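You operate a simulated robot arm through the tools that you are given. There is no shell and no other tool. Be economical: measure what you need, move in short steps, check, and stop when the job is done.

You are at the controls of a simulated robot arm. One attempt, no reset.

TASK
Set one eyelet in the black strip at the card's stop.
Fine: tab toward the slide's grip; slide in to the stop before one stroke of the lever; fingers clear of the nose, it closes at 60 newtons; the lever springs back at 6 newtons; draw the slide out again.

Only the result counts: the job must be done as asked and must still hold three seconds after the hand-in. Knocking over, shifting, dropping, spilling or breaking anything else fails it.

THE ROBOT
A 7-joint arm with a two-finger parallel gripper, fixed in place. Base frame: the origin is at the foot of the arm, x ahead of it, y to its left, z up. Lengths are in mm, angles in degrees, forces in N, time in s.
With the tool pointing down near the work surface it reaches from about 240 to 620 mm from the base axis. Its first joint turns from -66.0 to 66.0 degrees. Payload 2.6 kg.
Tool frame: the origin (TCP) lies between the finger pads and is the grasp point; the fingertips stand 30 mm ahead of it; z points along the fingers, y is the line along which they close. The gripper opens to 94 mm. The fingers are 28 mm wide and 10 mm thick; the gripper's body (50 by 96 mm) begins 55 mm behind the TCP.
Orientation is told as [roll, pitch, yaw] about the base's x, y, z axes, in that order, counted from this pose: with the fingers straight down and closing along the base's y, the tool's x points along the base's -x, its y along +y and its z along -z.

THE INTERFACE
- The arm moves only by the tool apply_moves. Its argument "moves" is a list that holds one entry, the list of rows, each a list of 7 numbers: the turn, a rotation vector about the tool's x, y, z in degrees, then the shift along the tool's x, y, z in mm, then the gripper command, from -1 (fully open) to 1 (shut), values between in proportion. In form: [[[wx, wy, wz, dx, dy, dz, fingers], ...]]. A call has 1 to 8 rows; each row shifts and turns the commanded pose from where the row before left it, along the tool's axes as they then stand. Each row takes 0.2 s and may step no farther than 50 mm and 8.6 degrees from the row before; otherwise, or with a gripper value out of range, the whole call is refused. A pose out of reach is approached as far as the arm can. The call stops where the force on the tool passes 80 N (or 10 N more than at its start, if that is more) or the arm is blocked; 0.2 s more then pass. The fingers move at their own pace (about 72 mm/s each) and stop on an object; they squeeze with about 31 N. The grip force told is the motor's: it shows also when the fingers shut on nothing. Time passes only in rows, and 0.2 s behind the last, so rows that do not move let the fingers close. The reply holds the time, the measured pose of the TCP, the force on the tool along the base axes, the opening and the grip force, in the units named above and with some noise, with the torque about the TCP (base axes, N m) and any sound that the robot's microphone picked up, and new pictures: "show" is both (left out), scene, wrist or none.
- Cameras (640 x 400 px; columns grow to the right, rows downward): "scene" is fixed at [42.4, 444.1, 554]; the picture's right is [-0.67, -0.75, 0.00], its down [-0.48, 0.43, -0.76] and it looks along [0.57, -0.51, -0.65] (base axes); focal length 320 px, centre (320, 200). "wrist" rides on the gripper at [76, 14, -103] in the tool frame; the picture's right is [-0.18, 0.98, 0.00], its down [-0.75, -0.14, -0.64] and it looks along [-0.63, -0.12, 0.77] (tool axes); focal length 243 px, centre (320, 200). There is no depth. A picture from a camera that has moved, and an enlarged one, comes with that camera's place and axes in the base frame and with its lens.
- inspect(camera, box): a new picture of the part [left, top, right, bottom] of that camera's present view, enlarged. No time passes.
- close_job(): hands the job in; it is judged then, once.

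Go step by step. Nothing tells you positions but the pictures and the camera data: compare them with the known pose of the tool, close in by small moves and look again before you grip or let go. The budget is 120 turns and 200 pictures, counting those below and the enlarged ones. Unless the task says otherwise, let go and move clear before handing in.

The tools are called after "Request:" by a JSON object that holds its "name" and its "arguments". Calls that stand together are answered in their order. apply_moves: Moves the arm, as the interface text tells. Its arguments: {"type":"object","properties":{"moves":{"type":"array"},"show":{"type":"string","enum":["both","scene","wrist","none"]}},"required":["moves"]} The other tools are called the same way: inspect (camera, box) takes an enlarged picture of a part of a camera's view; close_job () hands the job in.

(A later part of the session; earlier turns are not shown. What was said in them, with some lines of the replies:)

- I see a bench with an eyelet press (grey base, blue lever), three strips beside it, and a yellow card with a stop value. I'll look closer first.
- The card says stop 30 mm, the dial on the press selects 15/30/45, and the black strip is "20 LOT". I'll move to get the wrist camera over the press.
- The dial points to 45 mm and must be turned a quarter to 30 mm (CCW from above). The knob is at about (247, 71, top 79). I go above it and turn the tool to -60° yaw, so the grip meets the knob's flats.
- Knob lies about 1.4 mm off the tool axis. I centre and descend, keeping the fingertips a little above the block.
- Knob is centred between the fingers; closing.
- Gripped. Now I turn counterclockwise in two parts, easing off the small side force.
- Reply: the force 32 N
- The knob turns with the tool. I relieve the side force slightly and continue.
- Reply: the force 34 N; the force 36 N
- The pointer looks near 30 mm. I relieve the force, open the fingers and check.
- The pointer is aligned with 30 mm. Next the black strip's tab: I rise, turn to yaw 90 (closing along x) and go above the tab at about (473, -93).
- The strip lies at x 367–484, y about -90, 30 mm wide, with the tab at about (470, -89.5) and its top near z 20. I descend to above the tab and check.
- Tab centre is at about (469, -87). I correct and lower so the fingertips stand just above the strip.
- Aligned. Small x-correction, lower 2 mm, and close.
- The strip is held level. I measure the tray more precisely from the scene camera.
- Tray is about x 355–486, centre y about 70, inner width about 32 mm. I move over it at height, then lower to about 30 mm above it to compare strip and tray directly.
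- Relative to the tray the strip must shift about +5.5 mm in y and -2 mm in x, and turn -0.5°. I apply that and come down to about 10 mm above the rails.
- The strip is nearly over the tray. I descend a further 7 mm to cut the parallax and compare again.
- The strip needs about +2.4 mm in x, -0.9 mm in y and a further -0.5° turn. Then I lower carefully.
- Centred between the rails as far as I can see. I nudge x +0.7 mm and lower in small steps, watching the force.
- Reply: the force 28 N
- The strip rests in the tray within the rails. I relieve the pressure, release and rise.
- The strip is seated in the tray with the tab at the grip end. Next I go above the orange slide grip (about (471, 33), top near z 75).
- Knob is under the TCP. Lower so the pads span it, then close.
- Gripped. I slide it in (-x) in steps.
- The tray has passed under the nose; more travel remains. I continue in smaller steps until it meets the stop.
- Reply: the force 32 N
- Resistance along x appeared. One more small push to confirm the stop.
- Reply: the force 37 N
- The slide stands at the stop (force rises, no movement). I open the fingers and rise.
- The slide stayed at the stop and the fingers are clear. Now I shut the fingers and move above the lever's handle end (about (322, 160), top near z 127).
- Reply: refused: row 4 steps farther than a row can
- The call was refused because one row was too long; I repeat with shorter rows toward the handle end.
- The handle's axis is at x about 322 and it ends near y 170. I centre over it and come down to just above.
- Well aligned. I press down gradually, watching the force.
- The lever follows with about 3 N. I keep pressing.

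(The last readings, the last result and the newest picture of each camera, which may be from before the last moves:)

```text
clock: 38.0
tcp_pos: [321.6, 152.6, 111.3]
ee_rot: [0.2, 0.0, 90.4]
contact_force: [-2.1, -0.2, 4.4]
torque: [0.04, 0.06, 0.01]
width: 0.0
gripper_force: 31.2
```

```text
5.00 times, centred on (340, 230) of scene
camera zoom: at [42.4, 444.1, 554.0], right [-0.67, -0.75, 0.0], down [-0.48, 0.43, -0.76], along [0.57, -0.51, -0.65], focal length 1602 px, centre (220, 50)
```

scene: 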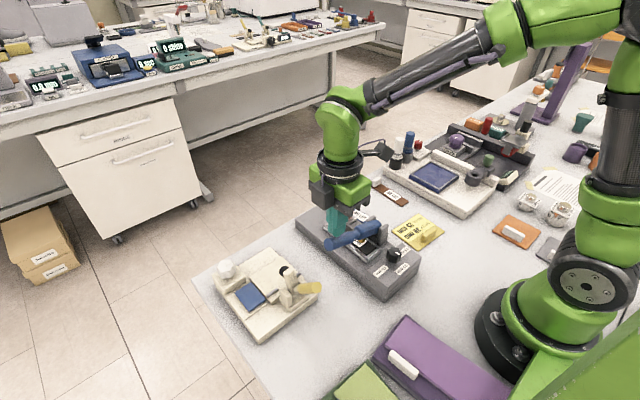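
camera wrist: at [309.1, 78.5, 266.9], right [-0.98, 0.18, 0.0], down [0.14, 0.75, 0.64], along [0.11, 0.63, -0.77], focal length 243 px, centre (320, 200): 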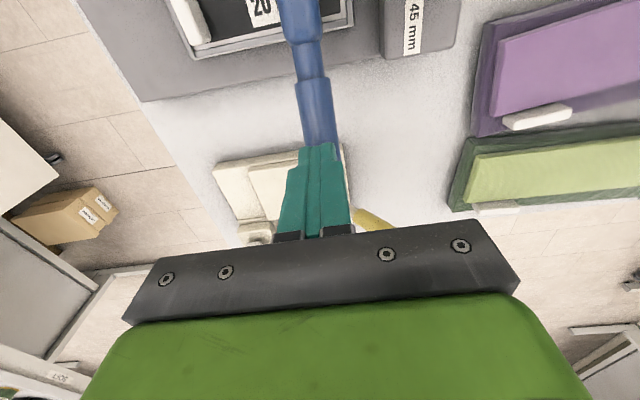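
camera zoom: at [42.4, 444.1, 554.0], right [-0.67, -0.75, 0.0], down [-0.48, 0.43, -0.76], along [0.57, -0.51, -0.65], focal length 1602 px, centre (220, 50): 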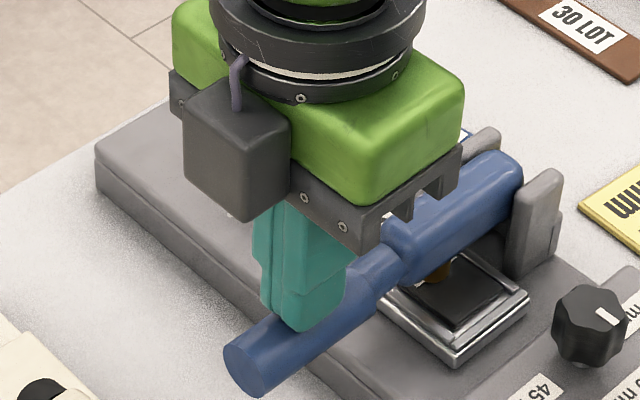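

Request:
{"name": "apply_moves", "arguments": {"moves": [[[0, 0, 0, 0, 0, 2, 1], [0, 0, 0, 0, 0, 2, 1]]], "show": "none"}}

Request:
{"name": "apply_moves", "arguments": {"moves": [[[0, 0, 0, 0, 0, 2, 1], [0, 0, 0, 0, 0, 1.5, 1]]], "show": "none"}}

Request:
{"name": "inspect", "arguments": {"camera": "scene", "box": [320, 200, 400, 260]}}

```text
clock: 38.6
tcp_pos: [323.0, 153.4, 107.9]
ee_rot: [-0.2, 0.1, 90.4]
contact_force: [-6.7, -5.2, 22.8]
torque: [-0.48, 0.23, 0.06]
width: 0.2
gripper_force: 30.9
```

```text
clock: 39.2
tcp_pos: [323.7, 153.7, 108.6]
ee_rot: [-0.2, 0.1, 90.1]
contact_force: [-6.0, -3.5, 19.3]
torque: [-0.4, 0.24, -0.08]
width: 0.2
gripper_force: 31.1
stopped in row 2: the force on the tool passed its limit at 83 N (the readings are from after the stop); the commanded pose is now the measured one
```

```text
6.67 times, centred on (360, 230) of scene
camera zoom: at [42.4, 444.1, 554.0], right [-0.67, -0.75, 0.0], down [-0.48, 0.43, -0.76], along [0.57, -0.51, -0.65], focal length 2136 px, centre (53, 0)
```

zoom: 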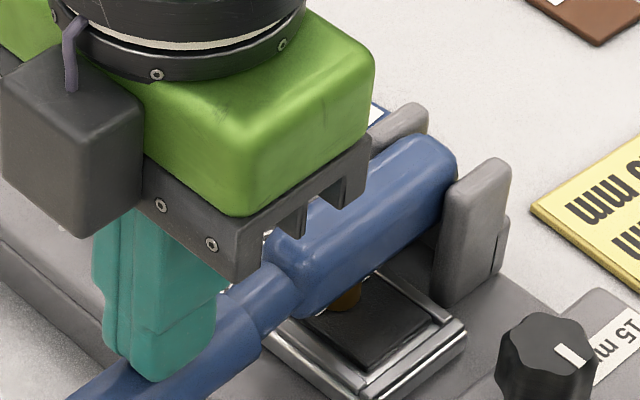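

The lever bottomed at 83 N peak, with the nose on the strip. Without releasing, I hold the press a little firmer and steadily to be sure it closes within this same stroke.

Request:
{"name": "apply_moves", "arguments": {"moves": [[[0, 0, 0, 0, 0, 1, 1], [0, 0, 0, 0, 0, 0, 1]]], "show": "none"}}

Request:
{"name": "apply_moves", "arguments": {"moves": [[[0, 0, 0, 0, 0, 1, 1], [0, 0, 0, 0, 0, 0, 1]]], "show": "none"}}

```text
clock: 39.8
tcp_pos: [323.7, 152.8, 107.5]
ee_rot: [-0.4, 0.0, 90.2]
contact_force: [-15.2, -7.9, 51.8]
torque: [-0.98, 0.53, -0.13]
width: 0.0
gripper_force: 30.5
```

```text
clock: 40.4
tcp_pos: [324.8, 155.5, 107.9]
ee_rot: [-0.4, 0.1, 90.1]
contact_force: [-20.9, -9.8, 66.4]
torque: [-1.18, 0.72, -0.01]
width: 0.2
gripper_force: 31.0
```

Held at 66 N without further travel. Now I let the lever rise, following it up.

Request:
{"name": "apply_moves", "arguments": {"moves": [[[0, 0, 0, 0, 0, -3, 1], [0, 0, 0, 0, 0, -8, 1], [0, 0, 0, 0, 0, -8, 1], [0, 0, 0, 0, 0, -10, 1], [0, 0, 0, 0, 0, -10, 1], [0, 0, 0, 0, 0, -15, 1], [0, 0, 0, 0, 0, -20, 1], [0, 0, 0, 0, 0, -20, 1]]]}}

Request:
{"name": "inspect", "arguments": {"camera": "scene", "box": [300, 190, 420, 270]}}

```text
clock: 42.2
tcp_pos: [323.9, 154.6, 198.4]
ee_rot: [-0.1, 0.0, 90.3]
contact_force: [-0.5, 0.3, 0.8]
torque: [0.0, -0.02, 0.05]
width: 0.0
gripper_force: 31.1
camera wrist: at [308.4, 79.4, 301.7], right [-0.98, 0.18, 0.0], down [0.14, 0.75, 0.64], along [0.12, 0.63, -0.77], focal length 243 px, centre (320, 200)
```

scene: 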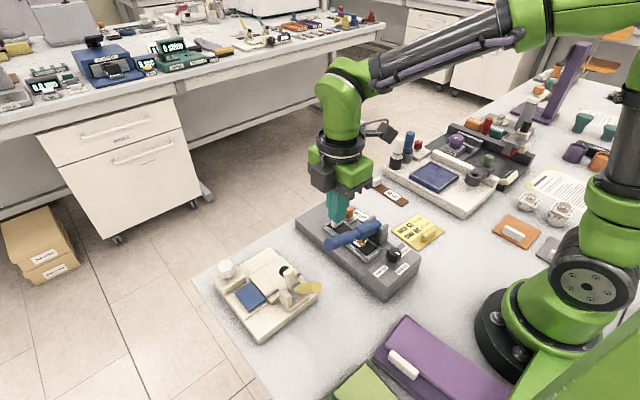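
wrist: 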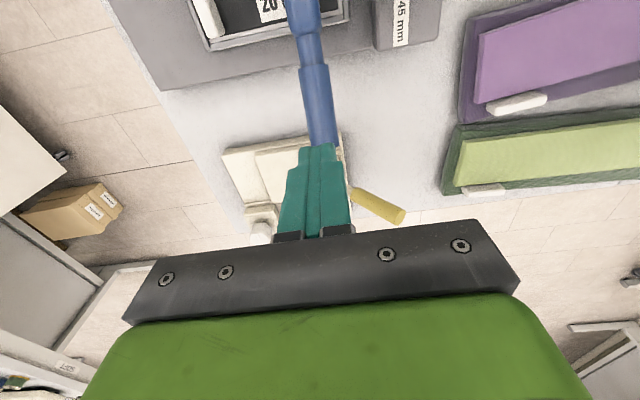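

```text
5.00 times, centred on (360, 230) of scene
camera zoom: at [42.4, 444.1, 554.0], right [-0.67, -0.75, 0.0], down [-0.48, 0.43, -0.76], along [0.57, -0.51, -0.65], focal length 1602 px, centre (120, 50)
```

zoom: 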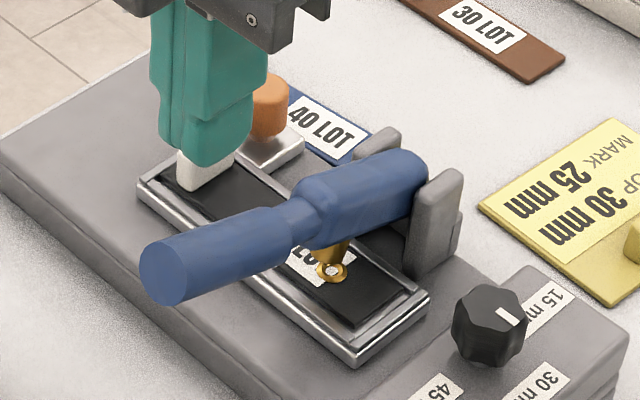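

A brass eyelet now sits in the strip and the lever is back up. Next I return to the orange grip to draw the slide out.

Request:
{"name": "apply_moves", "arguments": {"moves": [[[0, 0, 0, 41, -26, 0, -0.277], [0, 0, 0, 41, -26, 0, -0.277], [0, 0, 0, 39.5, -26.5, 0, -0.277], [0, 0, 0, 0, 0, 40, -0.277], [0, 0, 0, 0, 0, 30, -0.277], [0, 0, 0, 0, 0, 0, -0.277]]], "show": "wrist"}}

Request:
{"name": "inspect", "arguments": {"camera": "wrist", "box": [240, 70, 420, 190]}}

```text
clock: 43.6
tcp_pos: [401.3, 30.5, 126.8]
ee_rot: [-0.2, 0.0, 90.3]
contact_force: [-0.1, 0.4, 0.1]
torque: [0.02, -0.03, -0.02]
width: 60.1
gripper_force: 0.1
camera wrist: at [387.0, -44.4, 230.4], right [-0.98, 0.18, 0.0], down [0.14, 0.75, 0.64], along [0.12, 0.63, -0.77], focal length 243 px, centre (320, 200)
```

wrist: 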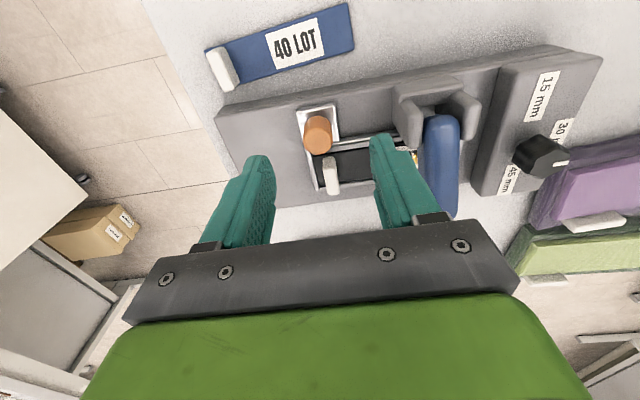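

```text
3.33 times, centred on (330, 130) of wrist
camera zoom: at [387.0, -44.4, 230.4], right [-0.98, 0.18, 0.0], down [0.14, 0.75, 0.64], along [0.12, 0.63, -0.77], focal length 809 px, centre (287, 433)
```

zoom: 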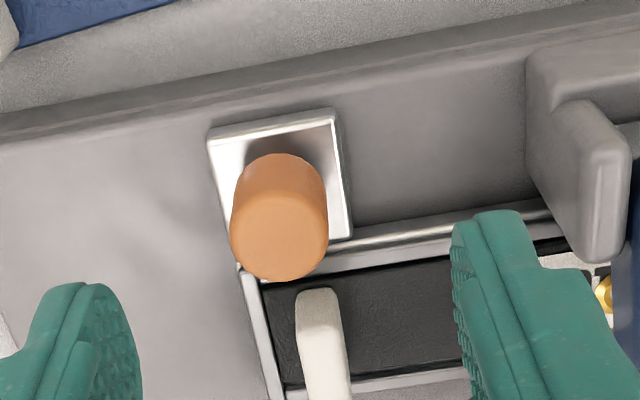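

The knob is about 2.4 mm toward +x. I correct, narrow the opening to keep clear of the ears, lower and grip.

Request:
{"name": "apply_moves", "arguments": {"moves": [[[0, 0, 0, -1.5, -2.3, 0, 0.1], [0, 0, 0, 0, 0, 20, 0.1], [0, 0, 0, 0, 0, 20.5, 0.1], [0, 0, 0, 0, 0, 0, 1], [0, 0, 0, 0, 0, 0, 1], [0, 0, 0, 0, 0, 0, 1]]], "show": "wrist"}}

```text
clock: 45.0
tcp_pos: [404.2, 35.0, 85.0]
ee_rot: [-0.2, 0.0, 90.3]
contact_force: [0.6, 0.9, -3.4]
torque: [0.02, -0.1, 0.03]
width: 20.9
gripper_force: 44.8
camera wrist: at [389.8, -39.4, 189.6], right [-0.98, 0.18, 0.0], down [0.14, 0.75, 0.64], along [0.12, 0.63, -0.77], focal length 243 px, centre (320, 200)
```

wrist: 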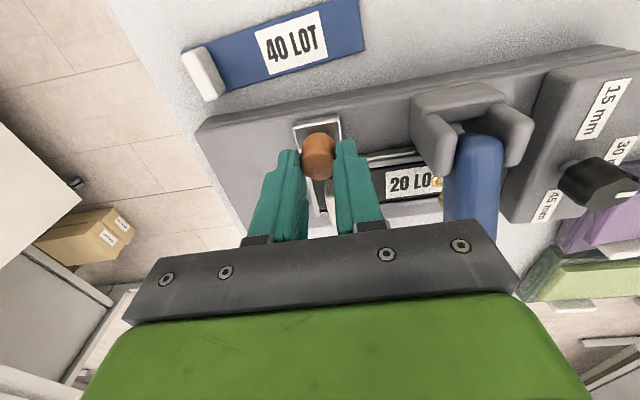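

Request:
{"name": "apply_moves", "arguments": {"moves": [[[0, 0, 0, 0, -5, 0, 1], [0, 0, 0, 0, -5, 0, 1], [0, 0, 0, 0, -5, 0, 1], [0, 0, 0, 0, -5, 0, 1]]], "show": "none"}}

Request:
{"name": "apply_moves", "arguments": {"moves": [[[0, 0, 0, 0.3, -5, 0, 1], [0, 0, 0, 0, -5, 0, 1], [0, 0, 0, 0, -5, 0, 1], [0, 0, 0, 0, -5, 0, 1], [0, 0, 0, 0, -5, 0, 1]]], "show": "wrist"}}

```text
clock: 46.0
tcp_pos: [424.6, 36.1, 86.2]
ee_rot: [0.3, -0.1, 90.3]
contact_force: [-1.5, 11.5, -29.5]
torque: [0.43, 0.0, -0.02]
width: 20.9
gripper_force: 44.9
```

```text
clock: 47.2
tcp_pos: [449.5, 34.8, 88.1]
ee_rot: [-0.2, -0.1, 90.3]
contact_force: [-0.5, 17.3, -23.4]
torque: [0.97, 0.06, -0.01]
width: 20.8
gripper_force: 44.8
camera wrist: at [434.0, -40.6, 191.2], right [-0.98, 0.18, 0.0], down [0.14, 0.75, 0.64], along [0.12, 0.63, -0.77], focal length 243 px, centre (320, 200)
```

wrist: 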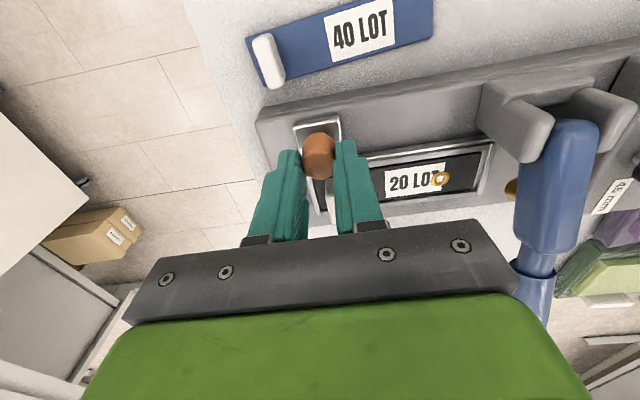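

The slide comes out smoothly with the eyelet visible. About 22 mm remain to the starting position.

Request:
{"name": "apply_moves", "arguments": {"moves": [[[0, 0, 0, -0.8, -5, 1, 1], [0, 0, 0, 0, -5, 0, 1], [0, 0, 0, 0, -5, 0, 1], [0, 0, 0, 0, -4, 0, 1]]], "show": "none"}}

Request:
{"name": "apply_moves", "arguments": {"moves": [[[0, 0, 0, 0, -1.5, 0, 1], [0, 0, 0, 0, -1.5, 0, 1]]], "show": "wrist"}}

```text
clock: 48.2
tcp_pos: [469.9, 35.6, 87.9]
ee_rot: [-0.3, 0.1, 90.3]
contact_force: [-1.4, 9.4, -10.4]
torque: [0.05, 0.01, -0.17]
width: 20.6
gripper_force: 44.8
```

```text
clock: 48.8
tcp_pos: [471.6, 34.2, 87.0]
ee_rot: [-0.2, 0.1, 90.3]
contact_force: [-0.8, 10.8, -7.9]
torque: [-0.65, -0.03, -0.03]
width: 20.9
gripper_force: 44.5
camera wrist: at [457.4, -40.4, 191.5], right [-0.98, 0.18, 0.0], down [0.13, 0.76, 0.64], along [0.12, 0.63, -0.77], focal length 243 px, centre (320, 200)
```

wrist: 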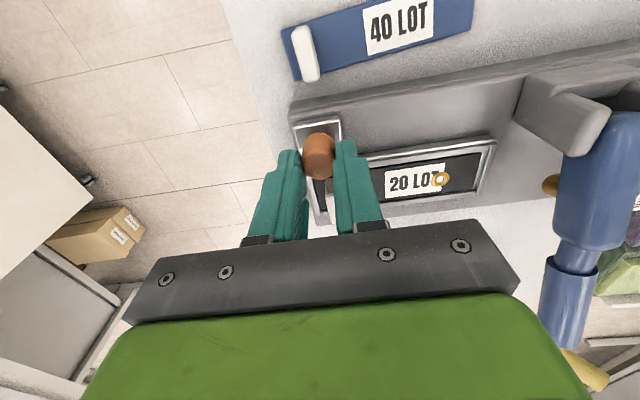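

Nearly home; one more gentle pull to feel for the end.

Request:
{"name": "apply_moves", "arguments": {"moves": [[[0, 0, 0, 0, -1, 0, 1], [0, 0, 0, 0, -0.5, 0, 1]]], "show": "none"}}

```text
clock: 49.4
tcp_pos: [472.4, 35.5, 88.7]
ee_rot: [0.1, 0.0, 90.2]
contact_force: [-17.0, 11.1, 3.8]
torque: [-0.77, 0.51, 0.03]
width: 20.8
gripper_force: 44.6
```

The end stop is felt (-17 N), so the slide is fully out. I relax, release and rise clear.

Request:
{"name": "apply_moves", "arguments": {"moves": [[[0, 0, 0, 0, 0.6, 0, 1], [0, 0, 0, 0, 0, 0, -0.1], [0, 0, 0, 0, 0, 0, -0.1], [0, 0, 0, 0, 0, -30, -0.1], [0, 0, 0, 0, 0, -45, -0.1], [0, 0, 0, 0, 0, -45, -0.1]]]}}

Request:
{"name": "inspect", "arguments": {"camera": "scene", "box": [280, 170, 430, 290]}}

Request:
{"name": "inspect", "arguments": {"camera": "wrist", "box": [280, 40, 540, 200]}}

```text
clock: 50.8
tcp_pos: [471.6, 31.4, 209.5]
ee_rot: [-0.3, 0.2, 90.3]
contact_force: [-0.3, 0.5, -0.2]
torque: [-0.03, -0.06, -0.01]
width: 51.5
gripper_force: 0.0
camera wrist: at [457.7, -43.5, 312.0], right [-0.98, 0.18, 0.0], down [0.14, 0.75, 0.64], along [0.12, 0.63, -0.77], focal length 243 px, centre (320, 200)
```

scene: 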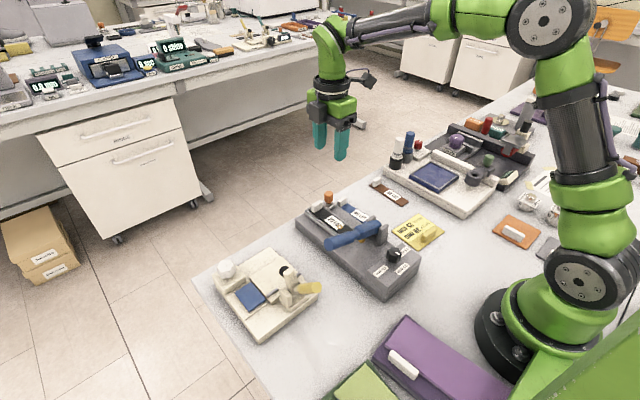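
wrist: 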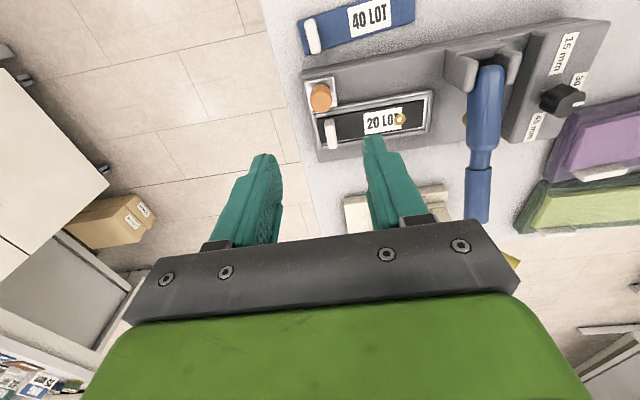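

```text
3.33 times, centred on (355, 230) of scene
camera zoom: at [42.4, 444.1, 554.0], right [-0.67, -0.75, 0.0], down [-0.48, 0.43, -0.76], along [0.57, -0.51, -0.65], focal length 1068 px, centre (203, 100)
```

zoom: 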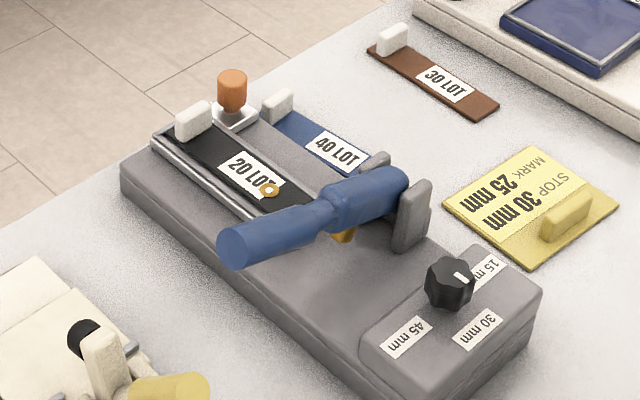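

```text
2.46 times, centred on (410, 120) of wrist
camera zoom: at [457.7, -43.5, 312.0], right [-0.98, 0.18, 0.0], down [0.14, 0.75, 0.64], along [0.12, 0.63, -0.77], focal length 597 px, centre (98, 397)
```

zoom: 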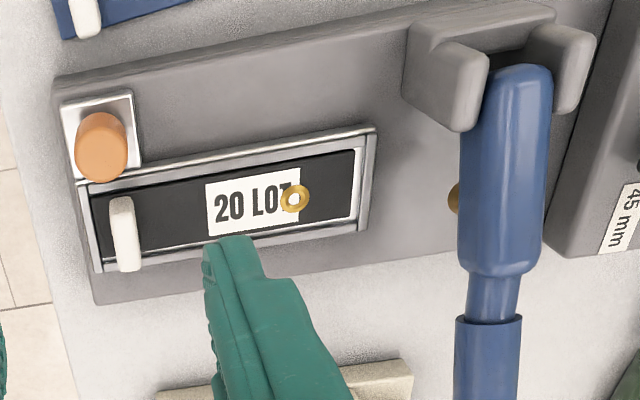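

The eyelet is set in the black strip near 30 mm from its end, the lever is up, the slide is out, and the fingers are clear.

Request:
{"name": "close_job", "arguments": {}}

```text
The job is handed in.
```

I set one eyelet in the black strip (20 LOT) with the stop dial at the card's 30 mm. By eye it sits roughly 28–30 mm from the strip's end.

I seated the strip with its tab at the grip end and pushed the slide in to the stop. Then I pressed the lever once; the force peaked at 83 N and I held it at 66 N. The lever sprang back up. The slide is fully out again, the gripper is clear, and the job is handed in.
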